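You operate a simulated robot arm through the tools that you are given. There is no shell and no other tool. Be economical: measure what you need, move in short steps, check, and stop when the job is done.

Carry out the task below with a simulated robot arm. There is one attempt and no reset: what you move stays moved.

TASK
Fill the rinse tub to its line and wash the brush out in it.
Fine: tap off, tub out from under the tap, brush back in its own tub.
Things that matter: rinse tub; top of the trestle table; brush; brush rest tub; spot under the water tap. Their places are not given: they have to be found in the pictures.

It is judged by the outcome, as a careful person would: the job done as asked, and still so three seconds after it is handed in. It fails if anything else is knocked over, pushed out of place, dropped, spilled or broken.

THE ROBOT
A 6-joint arm with a two-finger parallel gripper, fixed in place. Base frame: the origin is at the foot of the arm, x ahead of it, y to its left, z up; the work surface is at about z = 750. Lengths are in mm, angles in degrees, forces in N, time in s.
With the tool pointing down near the work surface it reaches from about 260 to 680 mm from the base axis. Its first joint turns from -66.0 to 66.0 degrees. Payload 2.9 kg.
Tool frame: the origin (TCP) lies between the finger pads and is the grasp point; the fingertips stand 30 mm ahead of it; z points along the fingers, y is the line along which they close. The gripper opens to 110 mm. The fingers are 20 mm wide and 10 mm thick; the gripper's body (48 by 112 mm) begins 55 mm behind the TCP.
Orientation is that of the tool frame in the base frame, as a unit quaternion [w, x, y, z]. With the fingers straight down and closing along the base's y, the tool's x points along the base's -x, its y along +y and its z along -z.

THE INTERFACE
- The arm moves only by the tool play_rows. Its argument "motion" is a list of rows, each an object of numbers (a shift or turn left out is 0, a gripper value left out holds the last): "claw": the opening, from 0 (shut) to 1 (fully open); "tx", "ty", "tz": the shift along the tool's x, y, z in mm; "ax", "ay", "az": the turn, a rotation vector about the tool's x, y, z in degrees. In form: [{"claw": .., "tx": .., "ty": .., "tz": .., "ax": .., "ay": .., "az": ..}, ...]. A call has 1 to 8 rows; each row is the pose to reach, as a shift and turn from the pose commanded when the call began, along the tool's axes at that moment. A row lasts 0.2 s, in which the tool goes at most 50 mm and 8.6 degrees; a call with a longer step from one row to the next is refused whole, and so is a gripper value outside its range. A pose out of reach is approached as far as the arm can. The call stops where the force on the tool passes 70 N (or 10 N more than at its start, if that is more) or the arm is blocked; 0.2 s more then pass. The fingers move at their own pace (about 108 mm/s each) and stop on an object; they squeeze with about 20 N. The grip force told is the motor's: it shows also when the fingers shut on nothing. Time passes only in rows, and 0.2 s behind the last, so rows that repeat a pose let the fingers close. It gives the time, the measured TCP pose, the force on the tool (base axes), the opening and the grip force at its end, in the units of the frame above (readings bear some noise).
- Cameras (640 x 400 px; columns grow to the right, rows downward): "scene" is fixed at [58.4, 415.1, 1408]; the picture's right is [-0.91, -0.41, 0.00], its down [-0.13, 0.30, -0.95] and it looks along [0.39, -0.86, -0.33] (base axes); focal length 366 px, centre (320, 200). "wrist" rides on the gripper at [-36, 0, -57] in the tool frame; the picture's right is [0.00, -1.00, 0.00], its down [0.97, 0.00, -0.24] and it looks along [0.24, 0.00, 0.97] (tool axes); focal length 218 px, centre (320, 200).
- snapshot(camera): a new picture of that camera. No time passes.
- pixel_to_xyz(camera, pixels): for up to 12 pixels [column, row] of the newest picture of that camera ("zoom" is the newest enlarged one), the place [x, y, z] in the base frame of the surface seen there, good to about 2 mm. No time passes.
- enlarge(camera, box): a new picture of the part [left, top, right, bottom] of that camera's present view, enlarged. No time passes.
- hand_in(): hands the job in; it is judged then, once.

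Work in short steps. Measure before you move; look again where a grasp or a placing could have gone wrong, and mend it. You have 80 turns and 54 pictures in all, the two below and enlarged ones among them. Open the gripper and draw the arm clear of the work before you hand the job in, unless the task says otherwise; then end with one line.

The tools are called after "Emit:" by a JSON object that holds its "method" and its "body". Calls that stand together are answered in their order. play_rows: Moves the arm, as the interface text tells. Its arguments: {"type":"object","properties":{"motion":{"type":"array"}},"required":["motion"]} The other tools are called the same way: snapshot (camera) takes a picture; pixel_to_xyz (camera, pixels) gives the place of the surface under pixels of a picture; enlarge (camera, box) takes an enlarged picture of a part of a camera's view; hand_in () hands the job in.

At the start:

```text
clock: 0.0
ee_pos: [307.9, -212.7, 1223.5]
orientation: [0.0, 0.0, 1.0, 0.0]
contact_force: [-0.2, 0.5, -0.7]
grip_width: 109.9
gripper_force: 0.1
```

scene: 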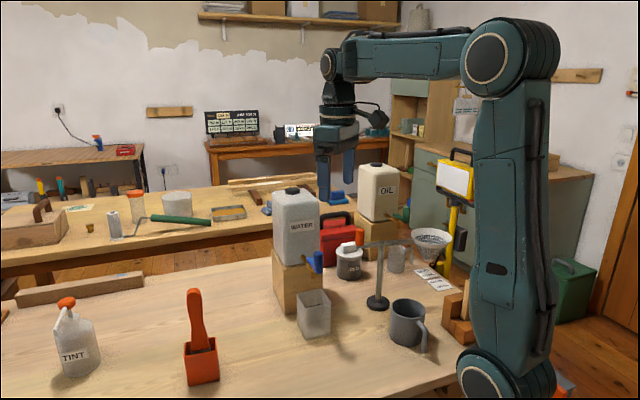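
wrist: 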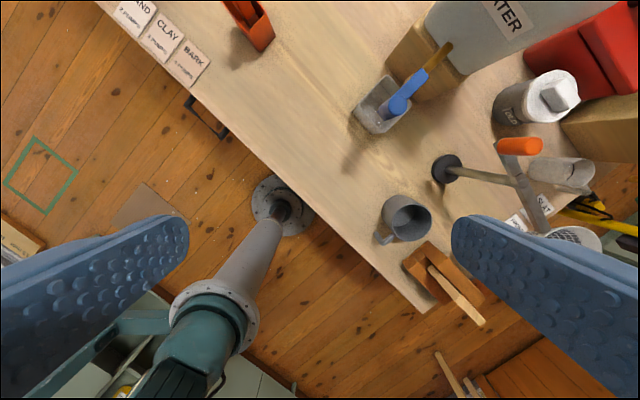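

The clear tub at (313,313) seems to stand under the WATER tap at (316,262); the brush is in the red tub at (200,360). I'll enlarge both to look closer.

Emit:
{"method": "enlarge", "body": {"camera": "scene", "box": [250, 180, 370, 350]}}

Emit:
{"method": "enlarge", "body": {"camera": "wrist", "box": [330, 0, 530, 150]}}

Emit:
{"method": "enlarge", "body": {"camera": "scene", "box": [150, 270, 250, 400]}}

Emit:
{"method": "pixel_to_xyz", "body": {"camera": "scene", "pixels": [[297, 290], [330, 299], [313, 290], [313, 335], [304, 341], [332, 333], [185, 342], [188, 384], [219, 380], [217, 340], [194, 292], [205, 347]]}}

Emit:
{"method": "pixel_to_xyz", "body": {"camera": "wrist", "pixels": [[449, 46], [425, 72], [400, 105], [390, 110], [355, 110], [385, 75], [375, 133], [410, 113], [470, 70], [300, 100], [420, 50], [405, 210]]}}

```text
2.35 times, centred on (310, 265) of scene
```

zoom: 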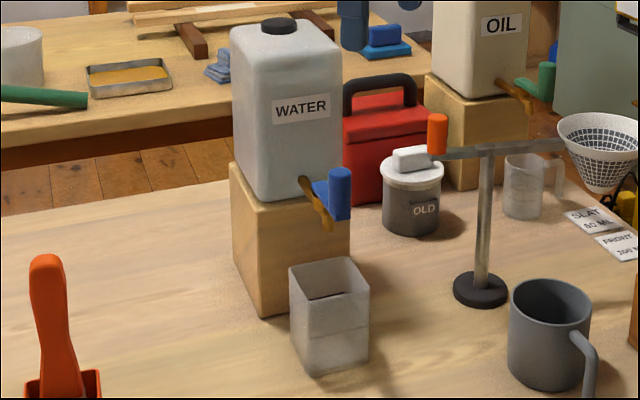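

```text
2.67 times, centred on (430, 75) of wrist
```

zoom: 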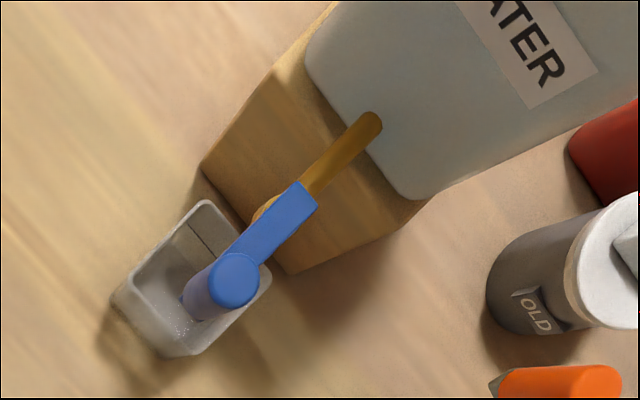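

```text
3.08 times, centred on (200, 335) of scene
```

zoom: 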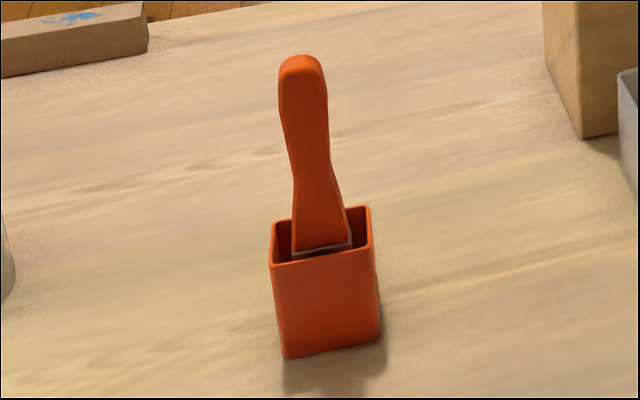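

```text
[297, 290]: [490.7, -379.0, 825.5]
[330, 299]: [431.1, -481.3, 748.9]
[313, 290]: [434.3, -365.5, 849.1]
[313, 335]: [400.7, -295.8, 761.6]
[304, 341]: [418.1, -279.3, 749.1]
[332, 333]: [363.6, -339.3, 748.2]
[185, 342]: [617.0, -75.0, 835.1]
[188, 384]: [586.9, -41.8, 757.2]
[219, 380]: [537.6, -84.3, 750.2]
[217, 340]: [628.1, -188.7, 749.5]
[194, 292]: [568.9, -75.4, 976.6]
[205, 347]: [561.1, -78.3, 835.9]
```

```text
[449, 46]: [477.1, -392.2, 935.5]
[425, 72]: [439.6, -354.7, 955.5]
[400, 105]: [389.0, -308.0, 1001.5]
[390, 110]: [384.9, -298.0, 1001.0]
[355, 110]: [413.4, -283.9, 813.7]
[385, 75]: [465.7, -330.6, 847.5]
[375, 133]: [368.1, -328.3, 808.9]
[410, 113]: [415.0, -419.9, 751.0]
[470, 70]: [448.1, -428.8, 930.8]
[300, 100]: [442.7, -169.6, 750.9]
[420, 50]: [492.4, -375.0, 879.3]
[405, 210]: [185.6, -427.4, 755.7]
```

The tub stands near the spout, but I need the spout tip, lever and tub corners precisely, so I'll take a tighter enlargement and measure.

Emit:
{"method": "enlarge", "body": {"camera": "scene", "box": [285, 240, 345, 345]}}

```text
3.81 times, centred on (315, 292) of scene
```

zoom: 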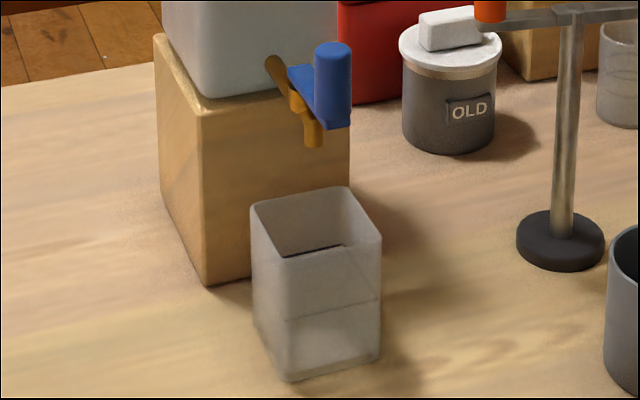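

Emit:
{"method": "pixel_to_xyz", "body": {"camera": "zoom", "pixels": [[253, 207], [285, 227], [380, 238], [350, 188], [313, 145], [300, 105], [275, 62], [332, 48], [332, 122], [294, 72], [350, 120], [340, 300]]}}

Emit:
{"method": "pixel_to_xyz", "body": {"camera": "zoom", "pixels": [[205, 270], [203, 110], [345, 245], [300, 247], [290, 378], [380, 360], [318, 90], [347, 80], [318, 50], [347, 50], [250, 90], [320, 250]]}}

```text
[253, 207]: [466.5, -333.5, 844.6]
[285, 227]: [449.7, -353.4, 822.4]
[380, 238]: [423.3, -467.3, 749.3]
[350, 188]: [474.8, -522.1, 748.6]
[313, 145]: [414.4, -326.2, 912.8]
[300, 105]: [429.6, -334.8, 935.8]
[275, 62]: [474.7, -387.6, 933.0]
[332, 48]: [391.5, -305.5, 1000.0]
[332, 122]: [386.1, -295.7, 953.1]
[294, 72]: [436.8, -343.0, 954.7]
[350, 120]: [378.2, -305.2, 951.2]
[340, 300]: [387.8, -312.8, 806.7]
```

```text
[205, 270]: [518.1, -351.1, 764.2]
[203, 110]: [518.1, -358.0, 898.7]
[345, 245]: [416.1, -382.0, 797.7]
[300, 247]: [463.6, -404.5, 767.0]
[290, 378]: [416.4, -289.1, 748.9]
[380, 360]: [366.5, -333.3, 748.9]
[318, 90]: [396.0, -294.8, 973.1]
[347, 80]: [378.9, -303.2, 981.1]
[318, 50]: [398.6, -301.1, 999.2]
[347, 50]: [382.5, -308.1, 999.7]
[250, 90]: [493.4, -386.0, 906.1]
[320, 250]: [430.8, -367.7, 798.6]
```

The spout tip is near (417,-330,912), right over the tub's centre (415,-333), whose rim is at about z 850. The lever knob is at (388,-302), z 950-1000. I'll yaw 45° so the gripper faces the tap.

Emit:
{"method": "play_rows", "body": {"motion": [{"az": 7.5, "claw": 0.5}, {"az": 15}, {"az": 22.5}, {"az": 30}, {"az": 37.5}, {"az": 45}]}}

Emit:
{"method": "play_rows", "body": {"motion": [{"ay": -8, "tz": 20}, {"ay": -16, "tz": 50}, {"ay": -24, "tz": 90}, {"ay": -32, "tz": 130}, {"ay": -40, "tz": 150}]}}

Emit:
{"method": "snapshot", "body": {"camera": "wrist"}}

```text
clock: 1.4
ee_pos: [308.4, -212.7, 1222.4]
orientation: [0.001, 0.384, 0.923, -0.001]
contact_force: [-0.2, 0.3, -0.2]
grip_width: 55.1
gripper_force: 0.1
```

```text
clock: 2.6
ee_pos: [308.9, -213.4, 1073.4]
orientation: [0.316, 0.359, 0.869, -0.13]
contact_force: [0.4, 0.4, -0.5]
grip_width: 55.3
gripper_force: 0.1
```

```text
47 pictures are left
```

wrist: 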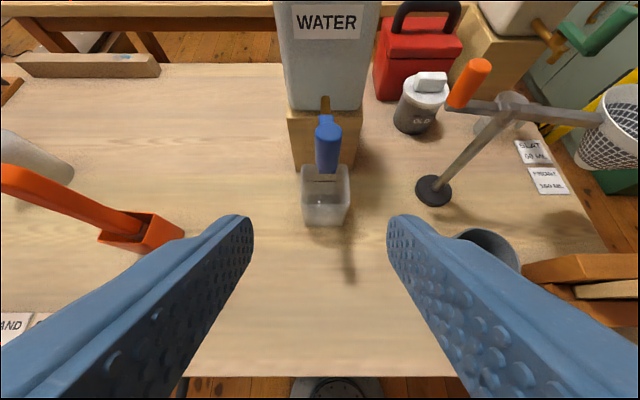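

Emit:
{"method": "enlarge", "body": {"camera": "wrist", "box": [270, 70, 380, 240]}}

Emit:
{"method": "enlarge", "body": {"camera": "scene", "box": [375, 180, 425, 230]}}

Emit:
{"method": "pixel_to_xyz", "body": {"camera": "wrist", "pixels": [[302, 166], [348, 166], [350, 206], [303, 206], [327, 118], [327, 150], [332, 205], [325, 100], [434, 190], [475, 70], [480, 240], [340, 218]]}}

```text
2.35 times, centred on (325, 155) of wrist
```

zoom: 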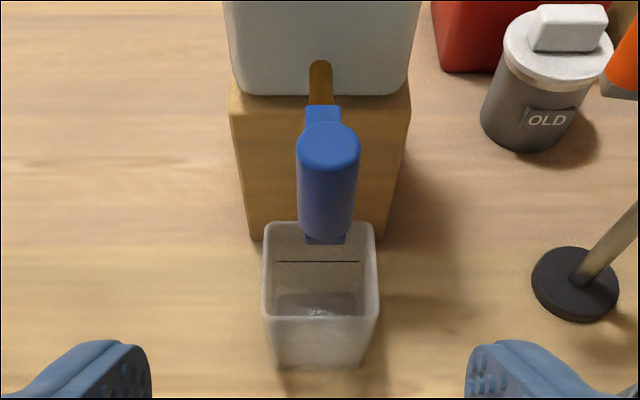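

```text
8.00 times, centred on (400, 205) of scene
```

zoom: 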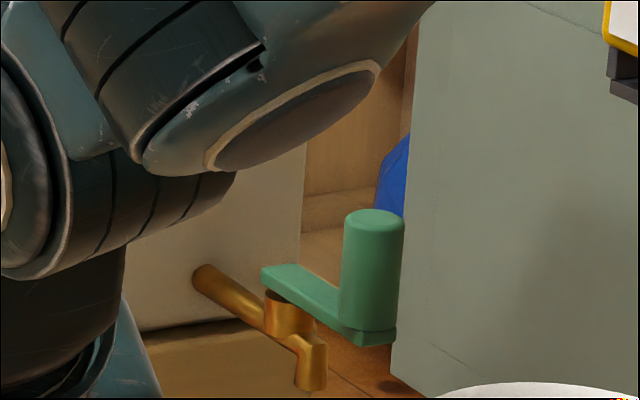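

```text
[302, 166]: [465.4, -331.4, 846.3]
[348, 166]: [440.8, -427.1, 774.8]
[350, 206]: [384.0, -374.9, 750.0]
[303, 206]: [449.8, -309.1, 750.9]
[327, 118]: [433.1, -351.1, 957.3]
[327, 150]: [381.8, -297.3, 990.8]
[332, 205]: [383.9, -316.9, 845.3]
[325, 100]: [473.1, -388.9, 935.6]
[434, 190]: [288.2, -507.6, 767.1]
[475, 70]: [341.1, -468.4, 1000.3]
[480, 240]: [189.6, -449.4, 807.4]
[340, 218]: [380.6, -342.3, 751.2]
```

The OIL tap (same type) shows the lever sitting on a vertical stem, so it swings sideways, with in-line probably meaning closed. I'll straighten the tool, then move above the knob at (390,-305) and cage it without squeezing.

Emit:
{"method": "play_rows", "body": {"motion": [{"ay": 8}, {"ay": 16}, {"ay": 24}, {"ay": 32}, {"ay": 40}]}}

Emit:
{"method": "play_rows", "body": {"motion": [{"tx": -40, "ty": -3, "claw": 0.5}, {"tx": -80, "ty": -6}, {"tx": -122, "ty": -8}, {"tx": -122, "ty": -8, "tz": 13}]}}

Emit:
{"method": "snapshot", "body": {"camera": "wrist"}}

Emit:
{"method": "enlarge", "body": {"camera": "scene", "box": [260, 180, 380, 300]}}

```text
clock: 3.8
ee_pos: [308.9, -213.2, 1073.2]
orientation: [-0.002, 0.383, 0.924, 0.001]
contact_force: [0.4, 1.2, 0.1]
grip_width: 54.9
gripper_force: 0.0
```

```text
clock: 4.8
ee_pos: [388.2, -305.4, 1059.5]
orientation: [0.0, 0.382, 0.924, 0.001]
contact_force: [0.2, 0.6, 0.1]
grip_width: 54.6
gripper_force: 0.1
```

```text
44 pictures are left
```

wrist: 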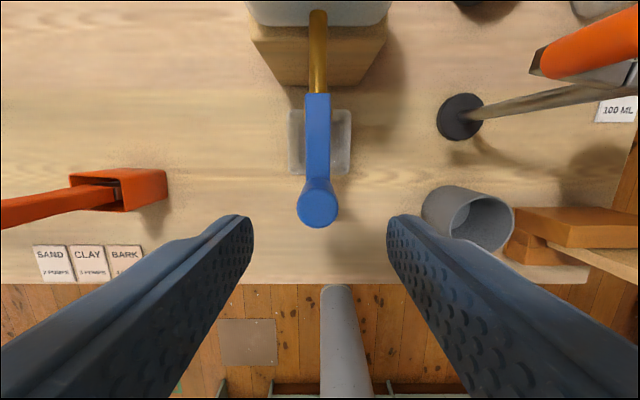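

```text
3.33 times, centred on (320, 240) of scene
```

zoom: 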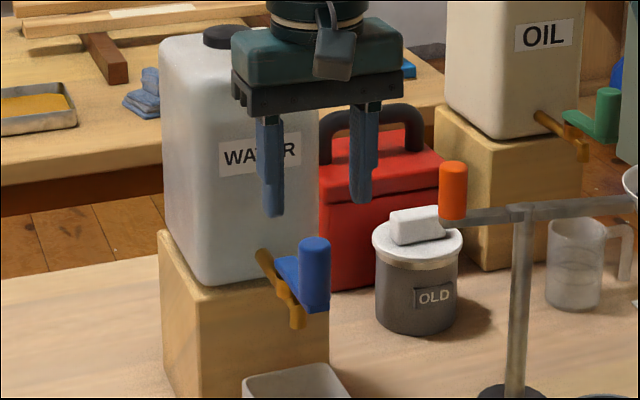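

The knob at (318,207) lies midway between the fingers. I'll measure it and the lever's inner end.

Emit:
{"method": "pixel_to_xyz", "body": {"camera": "wrist", "pixels": [[318, 207], [299, 207], [336, 207], [318, 225], [318, 150], [318, 97], [306, 97], [329, 97], [318, 91], [590, 45], [291, 112], [350, 112]]}}

Emit:
{"method": "play_rows", "body": {"motion": [{"tz": 35}, {"tz": 65}, {"tz": 65, "claw": 0.34}, {"tz": 65}]}}

```text
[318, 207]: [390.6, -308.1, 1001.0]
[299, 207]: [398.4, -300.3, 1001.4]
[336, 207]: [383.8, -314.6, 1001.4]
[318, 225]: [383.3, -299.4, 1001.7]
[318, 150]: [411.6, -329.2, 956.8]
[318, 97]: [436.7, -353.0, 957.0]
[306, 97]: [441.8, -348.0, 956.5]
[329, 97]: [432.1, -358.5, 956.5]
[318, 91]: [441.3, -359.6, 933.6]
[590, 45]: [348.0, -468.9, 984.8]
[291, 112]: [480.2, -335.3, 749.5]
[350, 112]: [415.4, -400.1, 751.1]
```

```text
clock: 5.8
ee_pos: [387.8, -304.7, 992.8]
orientation: [0.0, 0.383, 0.924, 0.0]
contact_force: [1.0, 0.2, 0.0]
grip_width: 37.5
gripper_force: 0.0
```

The gripper now cages the knob (centre (391,-308)), with the hinge around (431,-347). I'll push it left on an arc by about 24° and see whether it gives and whether water flows.

Emit:
{"method": "play_rows", "body": {"motion": [{"tx": -0.6, "ty": 8.4, "az": 8}, {"tx": -2.3, "ty": 16.5, "az": 16}, {"tx": -5.2, "ty": 24.4, "az": 24}]}}

Emit:
{"method": "enlarge", "body": {"camera": "scene", "box": [270, 230, 360, 350]}}

```text
clock: 6.6
ee_pos: [405.8, -293.9, 994.2]
orientation: [-0.002, 0.573, 0.82, -0.002]
contact_force: [-40.9, -36.9, -1.3]
grip_width: 57.6
gripper_force: 18.9
```

```text
3.33 times, centred on (315, 290) of scene
```

zoom: 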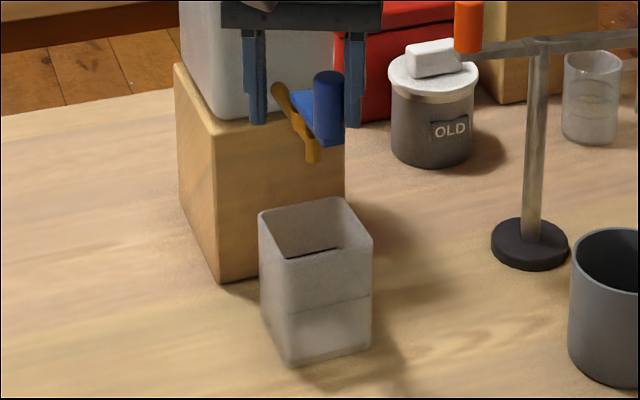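

The lever is blocked to the left: 55 N, and the fingers were pushed open. I'll reverse along the same arc to in-line and continue about 20° to the right.

Emit:
{"method": "play_rows", "body": {"motion": [{"tx": -0.6, "ty": -8.4, "az": -8, "claw": 0.34}, {"tx": -2.3, "ty": -16.5, "az": -16}, {"tx": -5.2, "ty": -24.4, "az": -24}, {"tx": -9.1, "ty": -31.8, "az": -32}]}}

Emit:
{"method": "play_rows", "body": {"motion": [{"tx": -0.6, "ty": -8.4, "az": -8}, {"tx": -2.3, "ty": -16.5, "az": -16}]}}

Emit:
{"method": "enlarge", "body": {"camera": "scene", "box": [270, 230, 360, 350]}}

```text
clock: 7.6
ee_pos: [383.8, -311.3, 995.0]
orientation: [0.001, 0.315, 0.949, 0.0]
contact_force: [-0.6, -0.2, 0.3]
grip_width: 37.4
gripper_force: 0.1
```

```text
clock: 8.2
ee_pos: [375.3, -325.8, 995.1]
orientation: [0.0, 0.181, 0.984, 0.0]
contact_force: [0.5, 1.0, 0.0]
grip_width: 37.5
gripper_force: 0.2
```

```text
3.33 times, centred on (315, 290) of scene
```

zoom: 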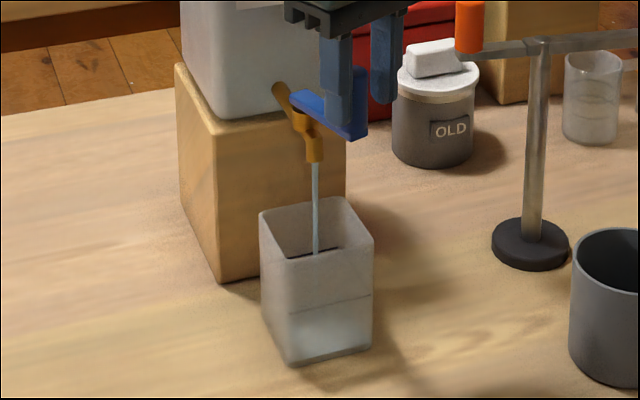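

Water is flowing at a slight opening. I'll hold here and zoom in on the tub to gauge the level rise.

Emit:
{"method": "play_rows", "body": {"motion": [{}, {}, {}, {}, {}]}}

Emit:
{"method": "enlarge", "body": {"camera": "scene", "box": [293, 285, 337, 342]}}

```text
clock: 9.4
ee_pos: [375.3, -325.1, 994.1]
orientation: [0.001, 0.183, 0.983, 0.0]
contact_force: [0.1, 0.3, 0.2]
grip_width: 37.2
gripper_force: 0.1
```

```text
7.02 times, centred on (315, 314) of scene
```

zoom: 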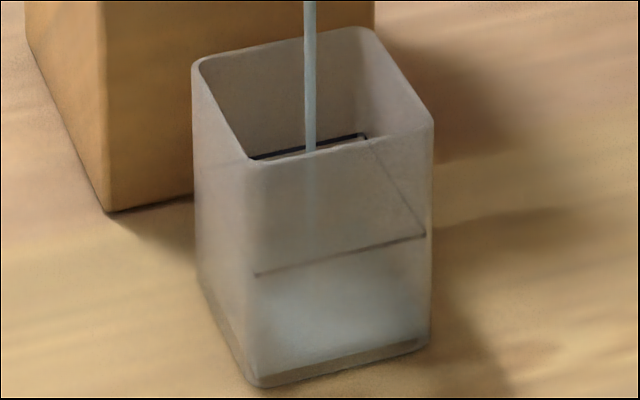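

Emit:
{"method": "play_rows", "body": {"motion": [{}, {}, {}, {}, {}, {}, {}, {}]}}

Emit:
{"method": "play_rows", "body": {"motion": [{}, {}, {}, {}, {}, {}, {}, {}]}}

Emit:
{"method": "enlarge", "body": {"camera": "scene", "box": [293, 285, 337, 342]}}

```text
clock: 11.2
ee_pos: [375.2, -324.4, 995.2]
orientation: [0.0, 0.183, 0.983, 0.0]
contact_force: [-0.3, 0.4, -0.4]
grip_width: 37.6
gripper_force: 0.1
```

```text
clock: 13.0
ee_pos: [375.1, -325.3, 995.9]
orientation: [0.001, 0.182, 0.983, 0.001]
contact_force: [0.2, 0.2, 0.8]
grip_width: 37.3
gripper_force: 0.1
```

```text
7.02 times, centred on (315, 314) of scene
```

zoom: 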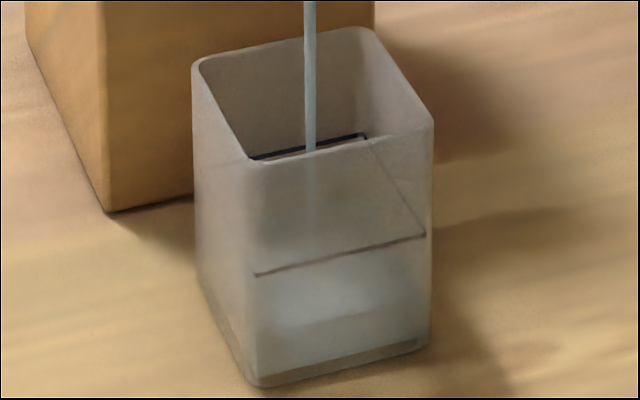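

The water surface's front edge is now about row 320, against the line at about 237-272. I'll hold 3.6 s more and look again.

Emit:
{"method": "play_rows", "body": {"motion": [{}, {}, {}, {}, {}, {}, {}, {}]}}

Emit:
{"method": "play_rows", "body": {"motion": [{}, {}, {}, {}, {}, {}, {}]}}

Emit:
{"method": "enlarge", "body": {"camera": "scene", "box": [293, 285, 337, 342]}}

```text
clock: 14.8
ee_pos: [373.9, -323.9, 996.1]
orientation: [0.0, 0.182, 0.983, 0.0]
contact_force: [0.4, 0.4, -0.6]
grip_width: 37.4
gripper_force: 0.0
```

```text
clock: 16.4
ee_pos: [374.8, -325.3, 996.2]
orientation: [0.0, 0.182, 0.983, 0.0]
contact_force: [0.4, -0.1, 0.2]
grip_width: 37.4
gripper_force: 0.0
```

```text
7.02 times, centred on (315, 314) of scene
```

zoom: 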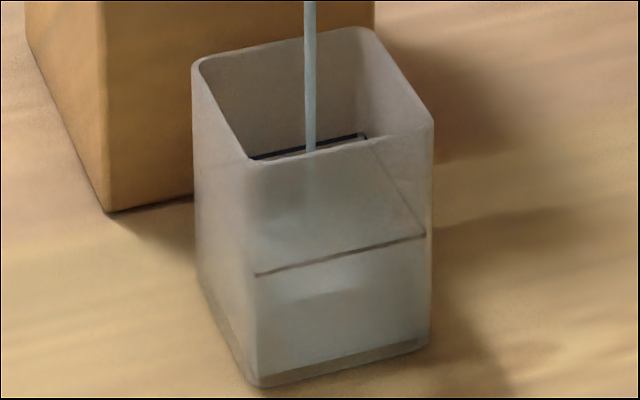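

Front edge is now about row 293 at column 330, against the line at 256, rising about 7 px/s. I'll hold 3.4 s and check.

Emit:
{"method": "play_rows", "body": {"motion": [{}, {}, {}, {}, {}, {}, {}, {}]}}

Emit:
{"method": "play_rows", "body": {"motion": [{}, {}, {}, {}, {}, {}, {}]}}

Emit:
{"method": "enlarge", "body": {"camera": "scene", "box": [293, 285, 337, 342]}}

```text
clock: 18.2
ee_pos: [375.3, -324.0, 995.1]
orientation: [0.0, 0.182, 0.983, 0.0]
contact_force: [0.9, -1.4, 0.2]
grip_width: 37.6
gripper_force: 0.0
```

```text
clock: 19.8
ee_pos: [374.4, -324.9, 994.2]
orientation: [0.0, 0.182, 0.983, 0.0]
contact_force: [0.2, -0.5, 0.2]
grip_width: 37.4
gripper_force: 0.1
```

```text
7.02 times, centred on (315, 314) of scene
```

zoom: 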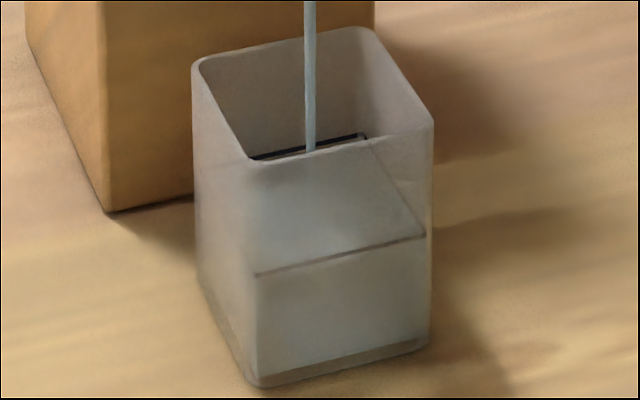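

Emit:
{"method": "enlarge", "body": {"camera": "scene", "box": [308, 305, 326, 329]}}

```text
16.00 times, centred on (317, 317) of scene
```

zoom: 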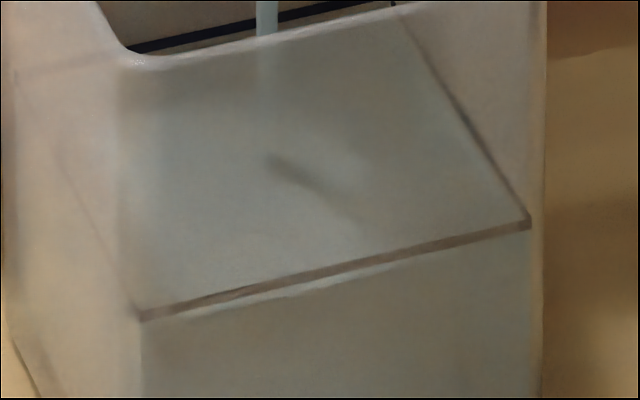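

The surface is now within 1-2 mm of the line. I'll close the tap at once, swinging back to the in-line stop.

Emit:
{"method": "play_rows", "body": {"motion": [{"tx": -0.7, "ty": 8.9, "az": 8.5}, {"tx": -2.6, "ty": 17.5, "az": 17}, {"tx": -5.8, "ty": 25.8, "az": 25.5}, {"tx": -10.3, "ty": 33.6, "az": 34}, {"tx": -11.5, "ty": 36.5, "az": 35}]}}

Emit:
{"method": "enlarge", "body": {"camera": "scene", "box": [270, 230, 360, 350]}}

Emit:
{"method": "enlarge", "body": {"camera": "scene", "box": [308, 305, 326, 329]}}

```text
clock: 21.0
ee_pos: [397.4, -296.5, 995.4]
orientation: [0.0, 0.472, 0.882, 0.0]
contact_force: [-8.3, -14.4, 0.2]
grip_width: 44.9
gripper_force: 7.6
```

```text
3.33 times, centred on (315, 290) of scene
```

zoom: 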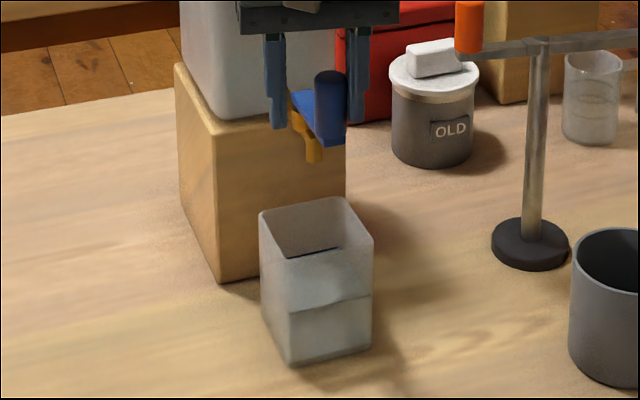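

```text
16.00 times, centred on (317, 317) of scene
```

zoom: 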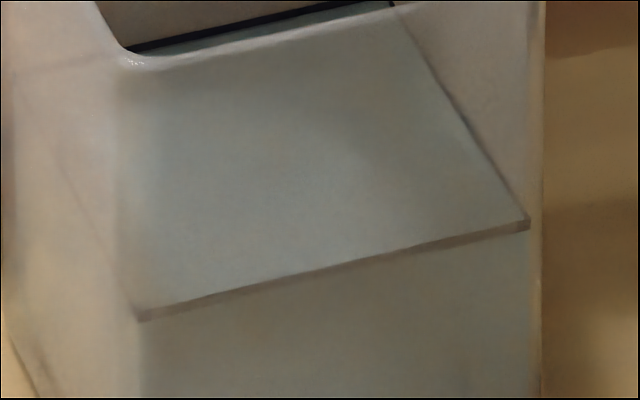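

The surface sits at the line and the stream has stopped, with the lever back in-line. I'll relax the push, open the fingers, and raise straight up.

Emit:
{"method": "play_rows", "body": {"motion": [{"ty": -6, "claw": 0.34}, {"ty": -10, "az": -5, "claw": 0.5}, {"ty": -10, "az": -11}, {"ty": -10, "az": -11, "tz": -40}, {"ty": -10, "az": -11, "tz": -75}]}}

Emit:
{"method": "snapshot", "body": {"camera": "wrist"}}

```text
clock: 22.2
ee_pos: [390.2, -300.9, 1072.3]
orientation: [0.0, 0.383, 0.924, 0.0]
contact_force: [0.0, -0.3, 0.7]
grip_width: 54.8
gripper_force: 0.0
```

```text
33 pictures are left
```

wrist: 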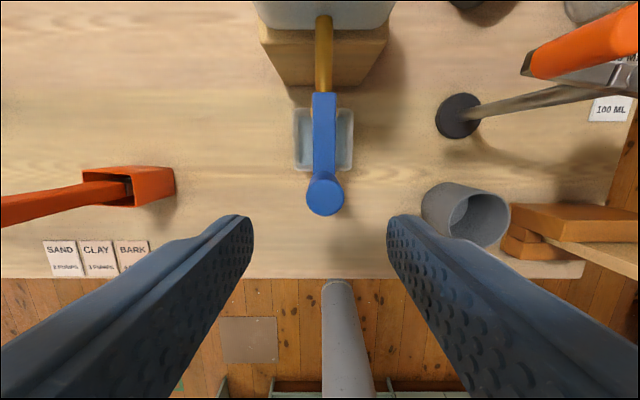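

Table edge lies near row 280, and space out to the left is free. I'll back off toward the robot, open fully, and tilt 50° to reach the tub horizontally beneath the tap.

Emit:
{"method": "play_rows", "body": {"motion": [{"tx": 45, "ty": -5, "claw": 1}, {"tx": 90, "ty": -5}, {"tx": 120, "ty": -5}]}}

Emit:
{"method": "play_rows", "body": {"motion": [{"ay": -8.4}, {"ay": -16.8}, {"ay": -25.2}, {"ay": -33.6}, {"ay": -42}, {"ay": -50}]}}

```text
clock: 23.0
ee_pos: [301.5, -218.5, 1068.3]
orientation: [-0.001, 0.383, 0.924, 0.001]
contact_force: [0.0, 0.4, -0.3]
grip_width: 110.3
gripper_force: 0.1
```

```text
clock: 24.4
ee_pos: [301.4, -220.5, 1070.0]
orientation: [0.391, 0.347, 0.837, -0.163]
contact_force: [-0.4, 0.9, -0.3]
grip_width: 110.0
gripper_force: 0.1
```

Emit:
{"method": "play_rows", "body": {"motion": [{"tx": 36, "tz": 31}, {"tx": 73, "tz": 61}, {"tx": 109, "tz": 92}, {"tx": 145, "tz": 122}]}}

Emit:
{"method": "snapshot", "body": {"camera": "scene"}}

Emit:
{"method": "snapshot", "body": {"camera": "wrist"}}

```text
clock: 25.4
ee_pos: [325.6, -236.6, 877.4]
orientation: [0.391, 0.347, 0.837, -0.161]
contact_force: [-1.3, 0.5, -0.7]
grip_width: 110.3
gripper_force: 0.0
out of reach, approached as far as the arm can: row 1, 2, 3, 4
```

```text
32 pictures are left
```

scene: 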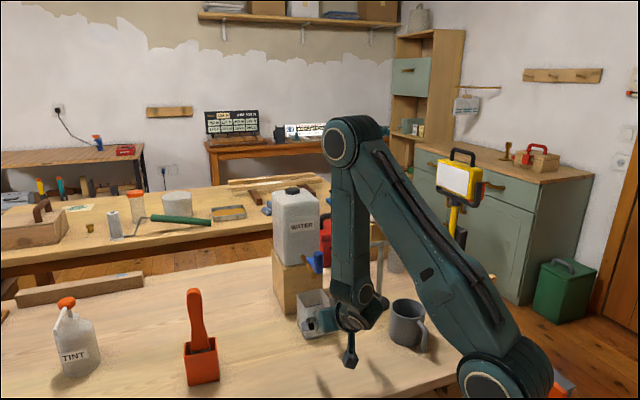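

```text
31 pictures are left
```

wrist: 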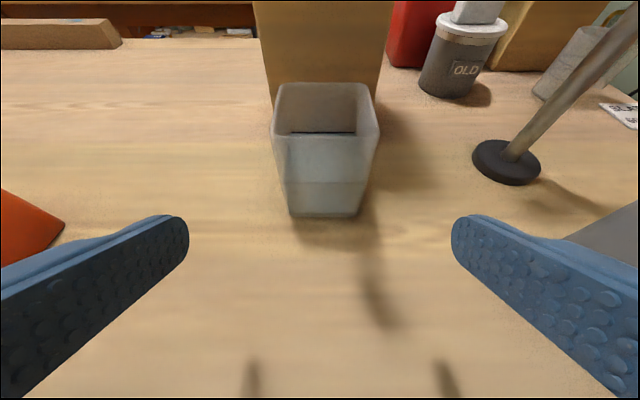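

The tub is in view at (325,150), centred between the fingers; the vertical forearm must pass close to the tap, so I'll measure its clearance before advancing.

Emit:
{"method": "pixel_to_xyz", "body": {"camera": "scene", "pixels": [[333, 200], [333, 270], [335, 300], [345, 320], [350, 240], [380, 290], [340, 140], [365, 200], [320, 320], [350, 360], [352, 300], [388, 310]]}}

Emit:
{"method": "enlarge", "body": {"camera": "scene", "box": [270, 220, 410, 390]}}

```text
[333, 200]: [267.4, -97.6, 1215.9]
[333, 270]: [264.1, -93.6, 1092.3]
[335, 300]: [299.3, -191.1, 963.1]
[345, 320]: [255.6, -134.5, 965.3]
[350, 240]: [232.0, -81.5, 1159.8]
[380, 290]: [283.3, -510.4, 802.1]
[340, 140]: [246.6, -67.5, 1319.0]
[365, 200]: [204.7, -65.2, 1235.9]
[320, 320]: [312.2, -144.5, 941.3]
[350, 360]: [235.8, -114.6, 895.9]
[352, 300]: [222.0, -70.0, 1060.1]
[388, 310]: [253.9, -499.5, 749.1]
```

```text
2.35 times, centred on (340, 305) of scene
```

zoom: 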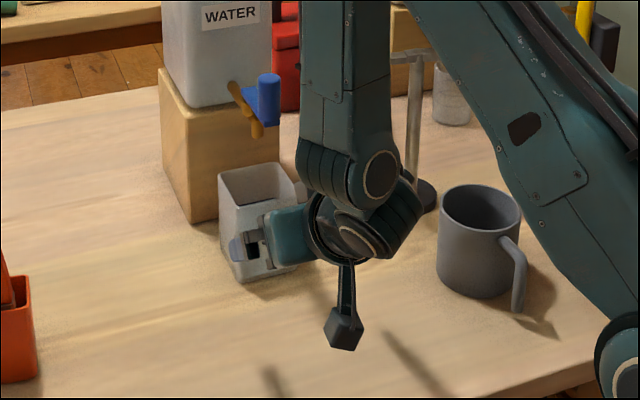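

The forearm is about 200 mm clear of the tap. I'll lower to z≈822 just in front of the tub (near face o≈-492, tips stopping about 30 mm short).

Emit:
{"method": "play_rows", "body": {"motion": [{"tx": 0, "tz": 31, "ty": 0}, {"tx": -1, "tz": 62}, {"tx": -1.2, "tz": 92}, {"tx": -1.2, "tz": 92}]}}

Emit:
{"method": "snapshot", "body": {"camera": "wrist"}}

```text
clock: 26.4
ee_pos: [377.1, -286.1, 816.7]
orientation: [0.39, 0.347, 0.837, -0.162]
contact_force: [0.2, 0.8, 0.5]
grip_width: 110.3
gripper_force: 0.1
```

```text
29 pictures are left
```

wrist: 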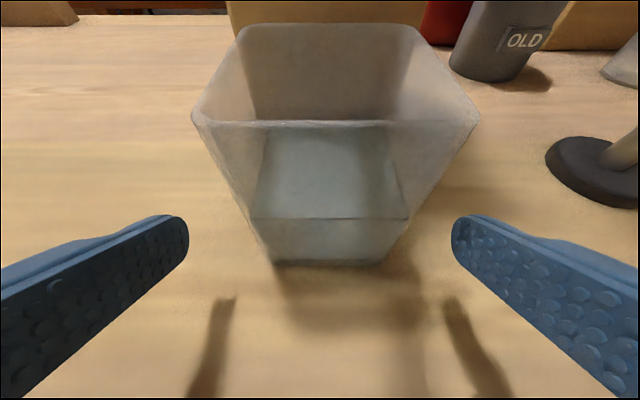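

The tub is about 6 mm right of the finger midline. I'll shift, advance so the fingers straddle it, and close.

Emit:
{"method": "play_rows", "body": {"motion": [{"ty": -6.5}, {"ty": -6.5, "tx": -12, "tz": 11}, {"ty": -6.5, "tx": -23.6, "tz": 22}, {"ty": -6.5, "tx": -23.6, "tz": 22}]}}

Emit:
{"method": "snapshot", "body": {"camera": "wrist"}}

Emit:
{"method": "enlarge", "body": {"camera": "scene", "box": [270, 220, 410, 390]}}

```text
clock: 27.4
ee_pos: [395.1, -313.0, 820.9]
orientation: [0.39, 0.347, 0.838, -0.161]
contact_force: [0.0, 0.6, -0.3]
grip_width: 109.7
gripper_force: 0.1
```

```text
28 pictures are left
```

wrist: 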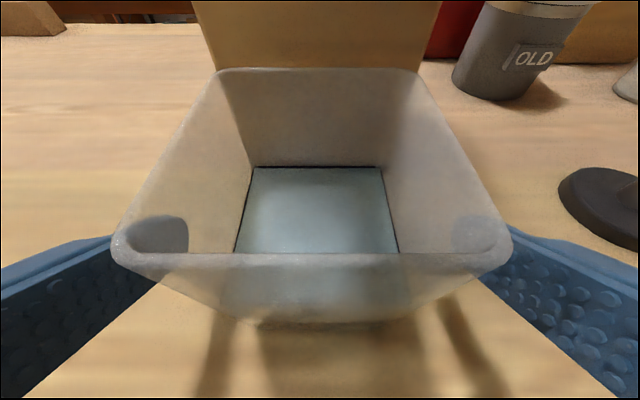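

```text
2.35 times, centred on (340, 305) of scene
```

zoom: 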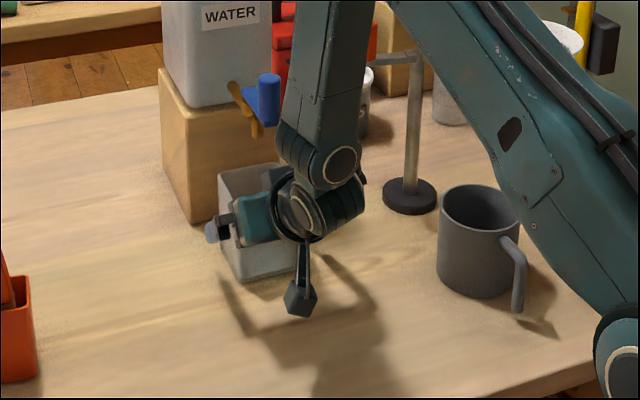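

Fingers straddle the tub evenly (rim 112-512). Close.

Emit:
{"method": "play_rows", "body": {"motion": [{"claw": 0.8}, {"claw": 0.65}, {"claw": 0.6}, {"claw": 0.6}]}}

```text
clock: 28.4
ee_pos: [396.2, -313.1, 822.0]
orientation: [0.391, 0.347, 0.837, -0.162]
contact_force: [1.3, 0.2, 0.9]
grip_width: 74.9
gripper_force: 19.7
```

Grip at 75 mm and 20 N. Lift about 8 mm gently and look.

Emit:
{"method": "play_rows", "body": {"motion": [{"tx": -1.5, "tz": -1.3}, {"tx": -3, "tz": -2.6}, {"tx": -4.6, "tz": -3.9}, {"tx": -6.1, "tz": -5.2}, {"tx": -6.1, "tz": -5.2}]}}

Emit:
{"method": "snapshot", "body": {"camera": "wrist"}}

```text
clock: 29.6
ee_pos: [394.5, -312.9, 828.4]
orientation: [0.391, 0.346, 0.837, -0.161]
contact_force: [0.4, 0.0, -4.4]
grip_width: 75.3
gripper_force: 19.9
```

```text
26 pictures are left
```

wrist: 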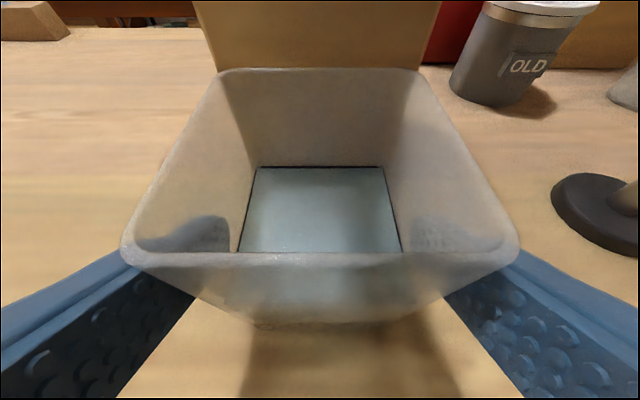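

Lifted level with a 4.4 N load. Draw it 50 mm out from the tap, gently.

Emit:
{"method": "play_rows", "body": {"motion": [{"tx": 1.3, "tz": -1.5}, {"tx": 4.5, "tz": -5.4}, {"tx": 9, "tz": -10.7}, {"tx": 14.1, "tz": -16.9}, {"tx": 19.3, "tz": -23}, {"tx": 25, "tz": -29.9}, {"tx": 29.6, "tz": -35.2}, {"tx": 32.2, "tz": -38.3}]}}

Emit:
{"method": "play_rows", "body": {"motion": [{"ty": 2}, {"ty": 7}, {"ty": 15}, {"ty": 24}, {"ty": 34}, {"ty": 44}, {"ty": 54}, {"ty": 64}]}}

Emit:
{"method": "play_rows", "body": {"motion": [{"ty": 4}, {"ty": 12}, {"ty": 22}, {"ty": 32}, {"ty": 42}, {"ty": 50}, {"ty": 56}, {"ty": 58}]}}

Emit:
{"method": "snapshot", "body": {"camera": "wrist"}}

Emit:
{"method": "snapshot", "body": {"camera": "scene"}}

```text
clock: 31.4
ee_pos: [359.3, -277.4, 828.9]
orientation: [0.39, 0.347, 0.837, -0.162]
contact_force: [-0.3, -0.7, -3.4]
grip_width: 74.9
gripper_force: 20.0
```

```text
clock: 33.2
ee_pos: [404.0, -231.0, 828.5]
orientation: [0.39, 0.347, 0.837, -0.162]
contact_force: [0.9, 1.0, -4.3]
grip_width: 75.1
gripper_force: 20.2
```

```text
clock: 35.0
ee_pos: [445.7, -190.2, 828.8]
orientation: [0.391, 0.347, 0.837, -0.163]
contact_force: [0.1, 0.1, -3.5]
grip_width: 74.8
gripper_force: 19.6
```

```text
25 pictures are left
```

wrist: 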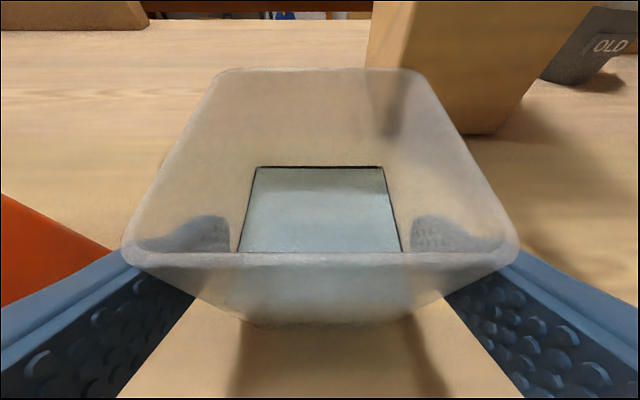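

```text
24 pictures are left
```

scene: 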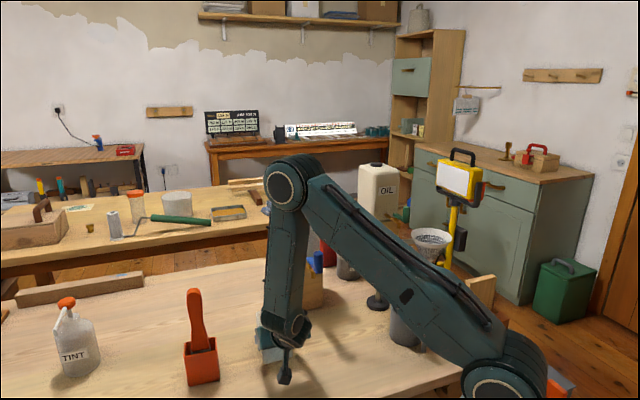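

Tub is in the clear area between tap and brush. Lower by the 8 mm it was lifted and release slowly.

Emit:
{"method": "play_rows", "body": {"motion": [{"tx": 1.5, "tz": 1.3}, {"tx": 3, "tz": 2.6}, {"tx": 4.6, "tz": 3.9}, {"tx": 5.9, "tz": 5}, {"tx": 5.9, "tz": 5}]}}

Emit:
{"method": "play_rows", "body": {"motion": [{"claw": 0.72}, {"claw": 0.8}, {"claw": 1}, {"claw": 1}]}}

Emit:
{"method": "snapshot", "body": {"camera": "wrist"}}

```text
clock: 36.2
ee_pos: [446.6, -191.3, 821.8]
orientation: [0.391, 0.347, 0.837, -0.162]
contact_force: [-4.5, 0.8, 8.9]
grip_width: 75.0
gripper_force: 19.8
```

```text
clock: 37.2
ee_pos: [446.0, -190.3, 821.2]
orientation: [0.39, 0.347, 0.837, -0.162]
contact_force: [0.1, -0.3, -0.2]
grip_width: 109.8
gripper_force: 0.0
```

```text
23 pictures are left
```

wrist: 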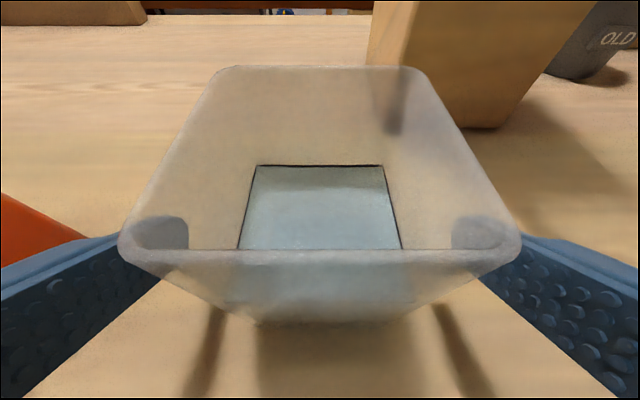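

Release clean. Back off along the tool axis, then rise.

Emit:
{"method": "play_rows", "body": {"motion": [{"tz": -20}, {"tz": -55}, {"tx": -35, "tz": -84}, {"tx": -70, "tz": -113}, {"tx": -105, "tz": -142}, {"tx": -140, "tz": -171}, {"tx": -170, "tz": -196}]}}

Emit:
{"method": "play_rows", "body": {"motion": [{"ay": 8.4}, {"ay": 16.8}, {"ay": 25.2}, {"ay": 33.6}, {"ay": 42}, {"ay": 50}]}}

Emit:
{"method": "snapshot", "body": {"camera": "wrist"}}

Emit:
{"method": "snapshot", "body": {"camera": "scene"}}

```text
clock: 38.8
ee_pos: [416.8, -162.1, 1079.1]
orientation: [0.39, 0.347, 0.838, -0.161]
contact_force: [-1.0, -0.3, 0.2]
grip_width: 110.1
gripper_force: 0.1
```

```text
clock: 40.2
ee_pos: [417.3, -162.2, 1077.7]
orientation: [-0.002, 0.383, 0.924, 0.001]
contact_force: [0.3, -0.1, 0.3]
grip_width: 110.1
gripper_force: 0.1
```

```text
22 pictures are left
```

wrist: 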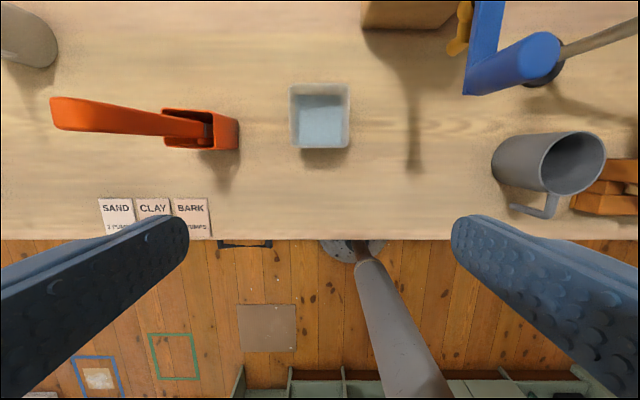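

```text
21 pictures are left
```

scene: 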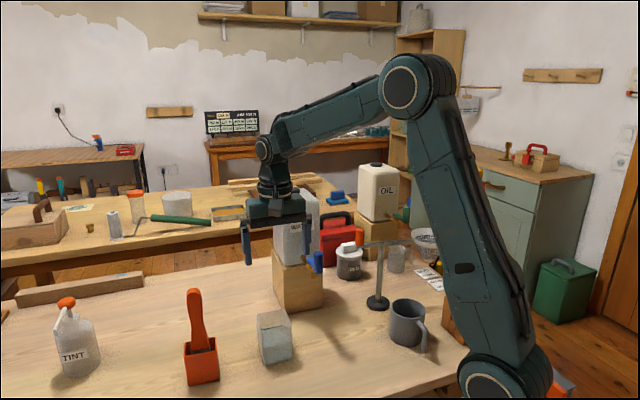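

Tub now stands at (319,116) of the wrist view, well clear. Next, measure the brush and its red tub, plus the new tub location.

Emit:
{"method": "enlarge", "body": {"camera": "scene", "box": [165, 280, 245, 395]}}

Emit:
{"method": "pixel_to_xyz", "body": {"camera": "wrist", "pixels": [[290, 86], [349, 86], [347, 148], [293, 147], [165, 108], [238, 122], [236, 150], [163, 148], [55, 112], [207, 130], [120, 117], [320, 115]]}}

```text
3.48 times, centred on (205, 338) of scene
```

zoom: 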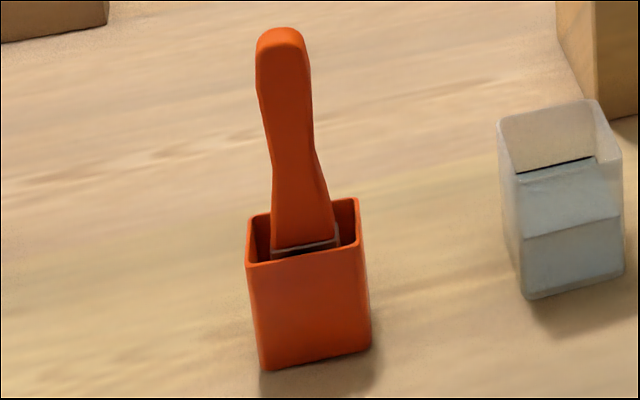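

```text
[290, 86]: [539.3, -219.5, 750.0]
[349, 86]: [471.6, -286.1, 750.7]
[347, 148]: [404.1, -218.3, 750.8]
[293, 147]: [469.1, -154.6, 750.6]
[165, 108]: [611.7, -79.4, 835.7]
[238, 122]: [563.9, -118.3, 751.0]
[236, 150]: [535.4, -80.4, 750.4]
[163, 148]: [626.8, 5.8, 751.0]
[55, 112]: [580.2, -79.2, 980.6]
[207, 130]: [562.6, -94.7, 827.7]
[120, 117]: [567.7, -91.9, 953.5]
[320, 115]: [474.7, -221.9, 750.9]
```

Emit:
{"method": "pixel_to_xyz", "body": {"camera": "zoom", "pixels": [[249, 216], [250, 264], [361, 247], [354, 199], [262, 40], [300, 40], [258, 90], [311, 95], [275, 160], [315, 160], [273, 240], [330, 235]]}}

Emit:
{"method": "pixel_to_xyz", "body": {"camera": "zoom", "pixels": [[499, 125], [518, 170], [620, 155], [596, 101], [525, 298], [622, 275], [262, 368], [370, 350], [297, 130], [285, 60], [300, 200], [520, 235]]}}

```text
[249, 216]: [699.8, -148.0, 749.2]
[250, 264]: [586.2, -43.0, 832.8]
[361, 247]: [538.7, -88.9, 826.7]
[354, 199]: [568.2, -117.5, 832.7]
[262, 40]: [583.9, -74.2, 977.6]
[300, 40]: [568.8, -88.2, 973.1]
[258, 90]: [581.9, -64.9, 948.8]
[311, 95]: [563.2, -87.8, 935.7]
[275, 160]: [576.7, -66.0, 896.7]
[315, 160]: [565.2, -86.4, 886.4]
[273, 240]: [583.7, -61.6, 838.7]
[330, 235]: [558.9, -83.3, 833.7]
```

```text
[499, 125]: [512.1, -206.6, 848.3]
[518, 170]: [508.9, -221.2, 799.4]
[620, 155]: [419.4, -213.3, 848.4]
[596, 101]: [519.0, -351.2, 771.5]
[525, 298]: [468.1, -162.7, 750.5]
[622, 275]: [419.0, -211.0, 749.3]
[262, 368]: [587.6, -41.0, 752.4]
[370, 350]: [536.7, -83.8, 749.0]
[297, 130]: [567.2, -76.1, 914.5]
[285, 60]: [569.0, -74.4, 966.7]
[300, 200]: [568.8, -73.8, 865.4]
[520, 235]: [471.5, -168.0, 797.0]
```

Brush handle axis is near (575,-80), top z 980; its flat faces look along (-.7,.7). Red tub centre (576,-82); rinse tub centre (466,-210). I'll yaw -90° so the fingers close on the flat faces, opening to 60 mm.

Emit:
{"method": "play_rows", "body": {"motion": [{"az": -8.2, "claw": 0.6}, {"az": -16.4}, {"az": -24.6}, {"az": -32.8}, {"az": -41}, {"az": -49}, {"az": -57}, {"az": -65}]}}

Emit:
{"method": "play_rows", "body": {"motion": [{"az": -8.3}, {"az": -16.6}, {"az": -25}]}}

```text
clock: 42.0
ee_pos: [417.8, -162.3, 1077.8]
orientation: [-0.001, -0.176, 0.984, 0.0]
contact_force: [-0.9, -0.3, 0.3]
grip_width: 65.9
gripper_force: 0.1
```

```text
clock: 42.8
ee_pos: [416.6, -162.2, 1078.0]
orientation: [0.0, -0.383, 0.924, 0.001]
contact_force: [0.3, 0.4, 0.6]
grip_width: 66.2
gripper_force: 0.1
```

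Emit:
{"method": "play_rows", "body": {"motion": [{"tx": -40, "ty": -13}, {"tx": -80, "ty": -26}, {"tx": -120, "ty": -39}, {"tx": -155, "ty": -50}, {"tx": -170, "ty": -54}, {"tx": -170, "ty": -54, "tz": 15}]}}

Emit:
{"method": "snapshot", "body": {"camera": "wrist"}}

```text
clock: 44.2
ee_pos: [576.5, -80.0, 1064.1]
orientation: [0.0, -0.383, 0.924, 0.002]
contact_force: [-0.1, -0.5, 0.1]
grip_width: 66.1
gripper_force: 0.1
```

```text
19 pictures are left
```

wrist: 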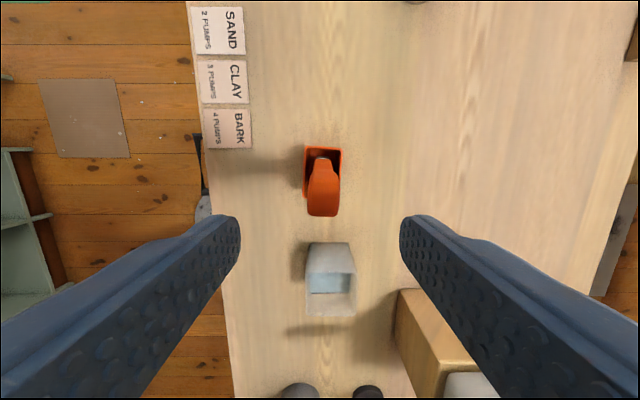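

Emit:
{"method": "enlarge", "body": {"camera": "wrist", "box": [280, 130, 370, 230]}}

Emit:
{"method": "pixel_to_xyz", "body": {"camera": "wrist", "pixels": [[323, 208], [310, 205], [336, 205], [323, 190], [323, 214], [323, 160], [308, 200], [338, 200]]}}

```text
4.00 times, centred on (325, 180) of wrist
```

zoom: 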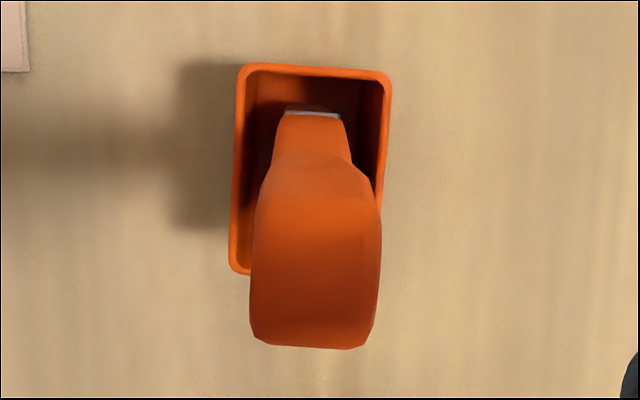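

```text
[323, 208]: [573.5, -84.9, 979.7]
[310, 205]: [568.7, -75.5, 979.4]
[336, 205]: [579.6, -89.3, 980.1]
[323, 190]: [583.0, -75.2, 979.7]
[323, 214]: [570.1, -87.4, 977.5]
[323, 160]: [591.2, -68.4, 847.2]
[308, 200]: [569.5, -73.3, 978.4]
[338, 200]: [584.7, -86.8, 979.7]
```

Handle top is 20 mm thick, centred under the TCP (o -464, lateral 352). Descend to TCP z ≈ 933 and close.

Emit:
{"method": "play_rows", "body": {"motion": [{"tz": 40}, {"tz": 80}, {"tz": 110}, {"tz": 131}, {"tz": 131}]}}

Emit:
{"method": "play_rows", "body": {"motion": [{"claw": 0.3}, {"claw": 0.1}, {"claw": 0.1}, {"claw": 0.1}]}}

Emit:
{"method": "enlarge", "body": {"camera": "scene", "box": [150, 220, 290, 395]}}

```text
clock: 45.4
ee_pos: [575.5, -81.0, 932.2]
orientation: [0.0, -0.383, 0.924, 0.0]
contact_force: [1.0, -0.9, -0.3]
grip_width: 66.0
gripper_force: 0.0
```

```text
clock: 46.4
ee_pos: [574.7, -80.8, 932.5]
orientation: [0.001, -0.382, 0.924, 0.0]
contact_force: [-0.5, 1.0, -0.5]
grip_width: 21.8
gripper_force: 20.1
```

```text
2.29 times, centred on (220, 308) of scene
```

zoom: 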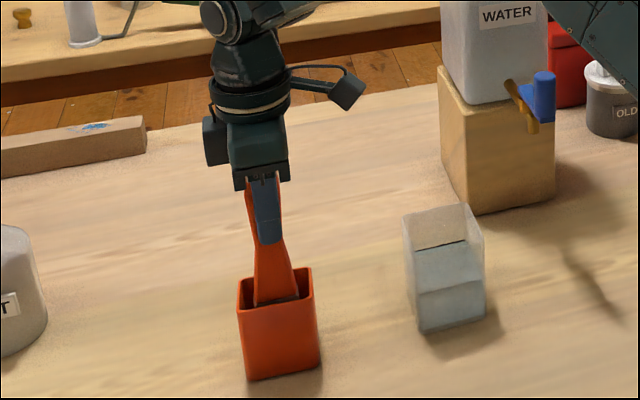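

Gripped at 21.8 mm. Lift straight up about 130 mm.

Emit:
{"method": "play_rows", "body": {"motion": [{"tz": -10}, {"tz": -25}, {"tz": -45}, {"tz": -65}, {"tz": -85}, {"tz": -105}, {"tz": -125}, {"tz": -135}]}}

Emit:
{"method": "enlarge", "body": {"camera": "scene", "box": [150, 200, 290, 395]}}

```text
clock: 48.2
ee_pos: [574.3, -78.5, 1067.7]
orientation: [0.0, -0.383, 0.924, 0.0]
contact_force: [-1.9, 0.7, -0.3]
grip_width: 21.5
gripper_force: 19.7
```

```text
2.05 times, centred on (220, 298) of scene
```

zoom: 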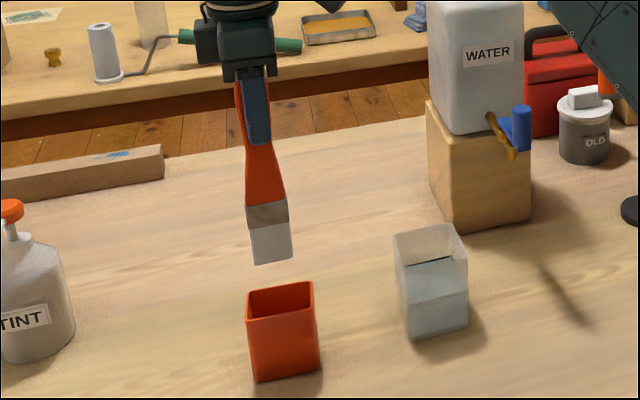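

Brush is out, hanging straight. Measure the bristle end.

Emit:
{"method": "pixel_to_xyz", "body": {"camera": "zoom", "pixels": [[256, 262], [291, 256], [270, 250], [250, 225], [287, 222], [248, 205], [285, 200], [268, 228]]}}

```text
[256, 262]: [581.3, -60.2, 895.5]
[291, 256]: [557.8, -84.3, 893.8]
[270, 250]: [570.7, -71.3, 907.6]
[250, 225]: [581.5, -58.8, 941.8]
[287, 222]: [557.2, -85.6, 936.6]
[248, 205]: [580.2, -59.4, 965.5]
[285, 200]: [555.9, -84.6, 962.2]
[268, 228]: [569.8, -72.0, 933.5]
```

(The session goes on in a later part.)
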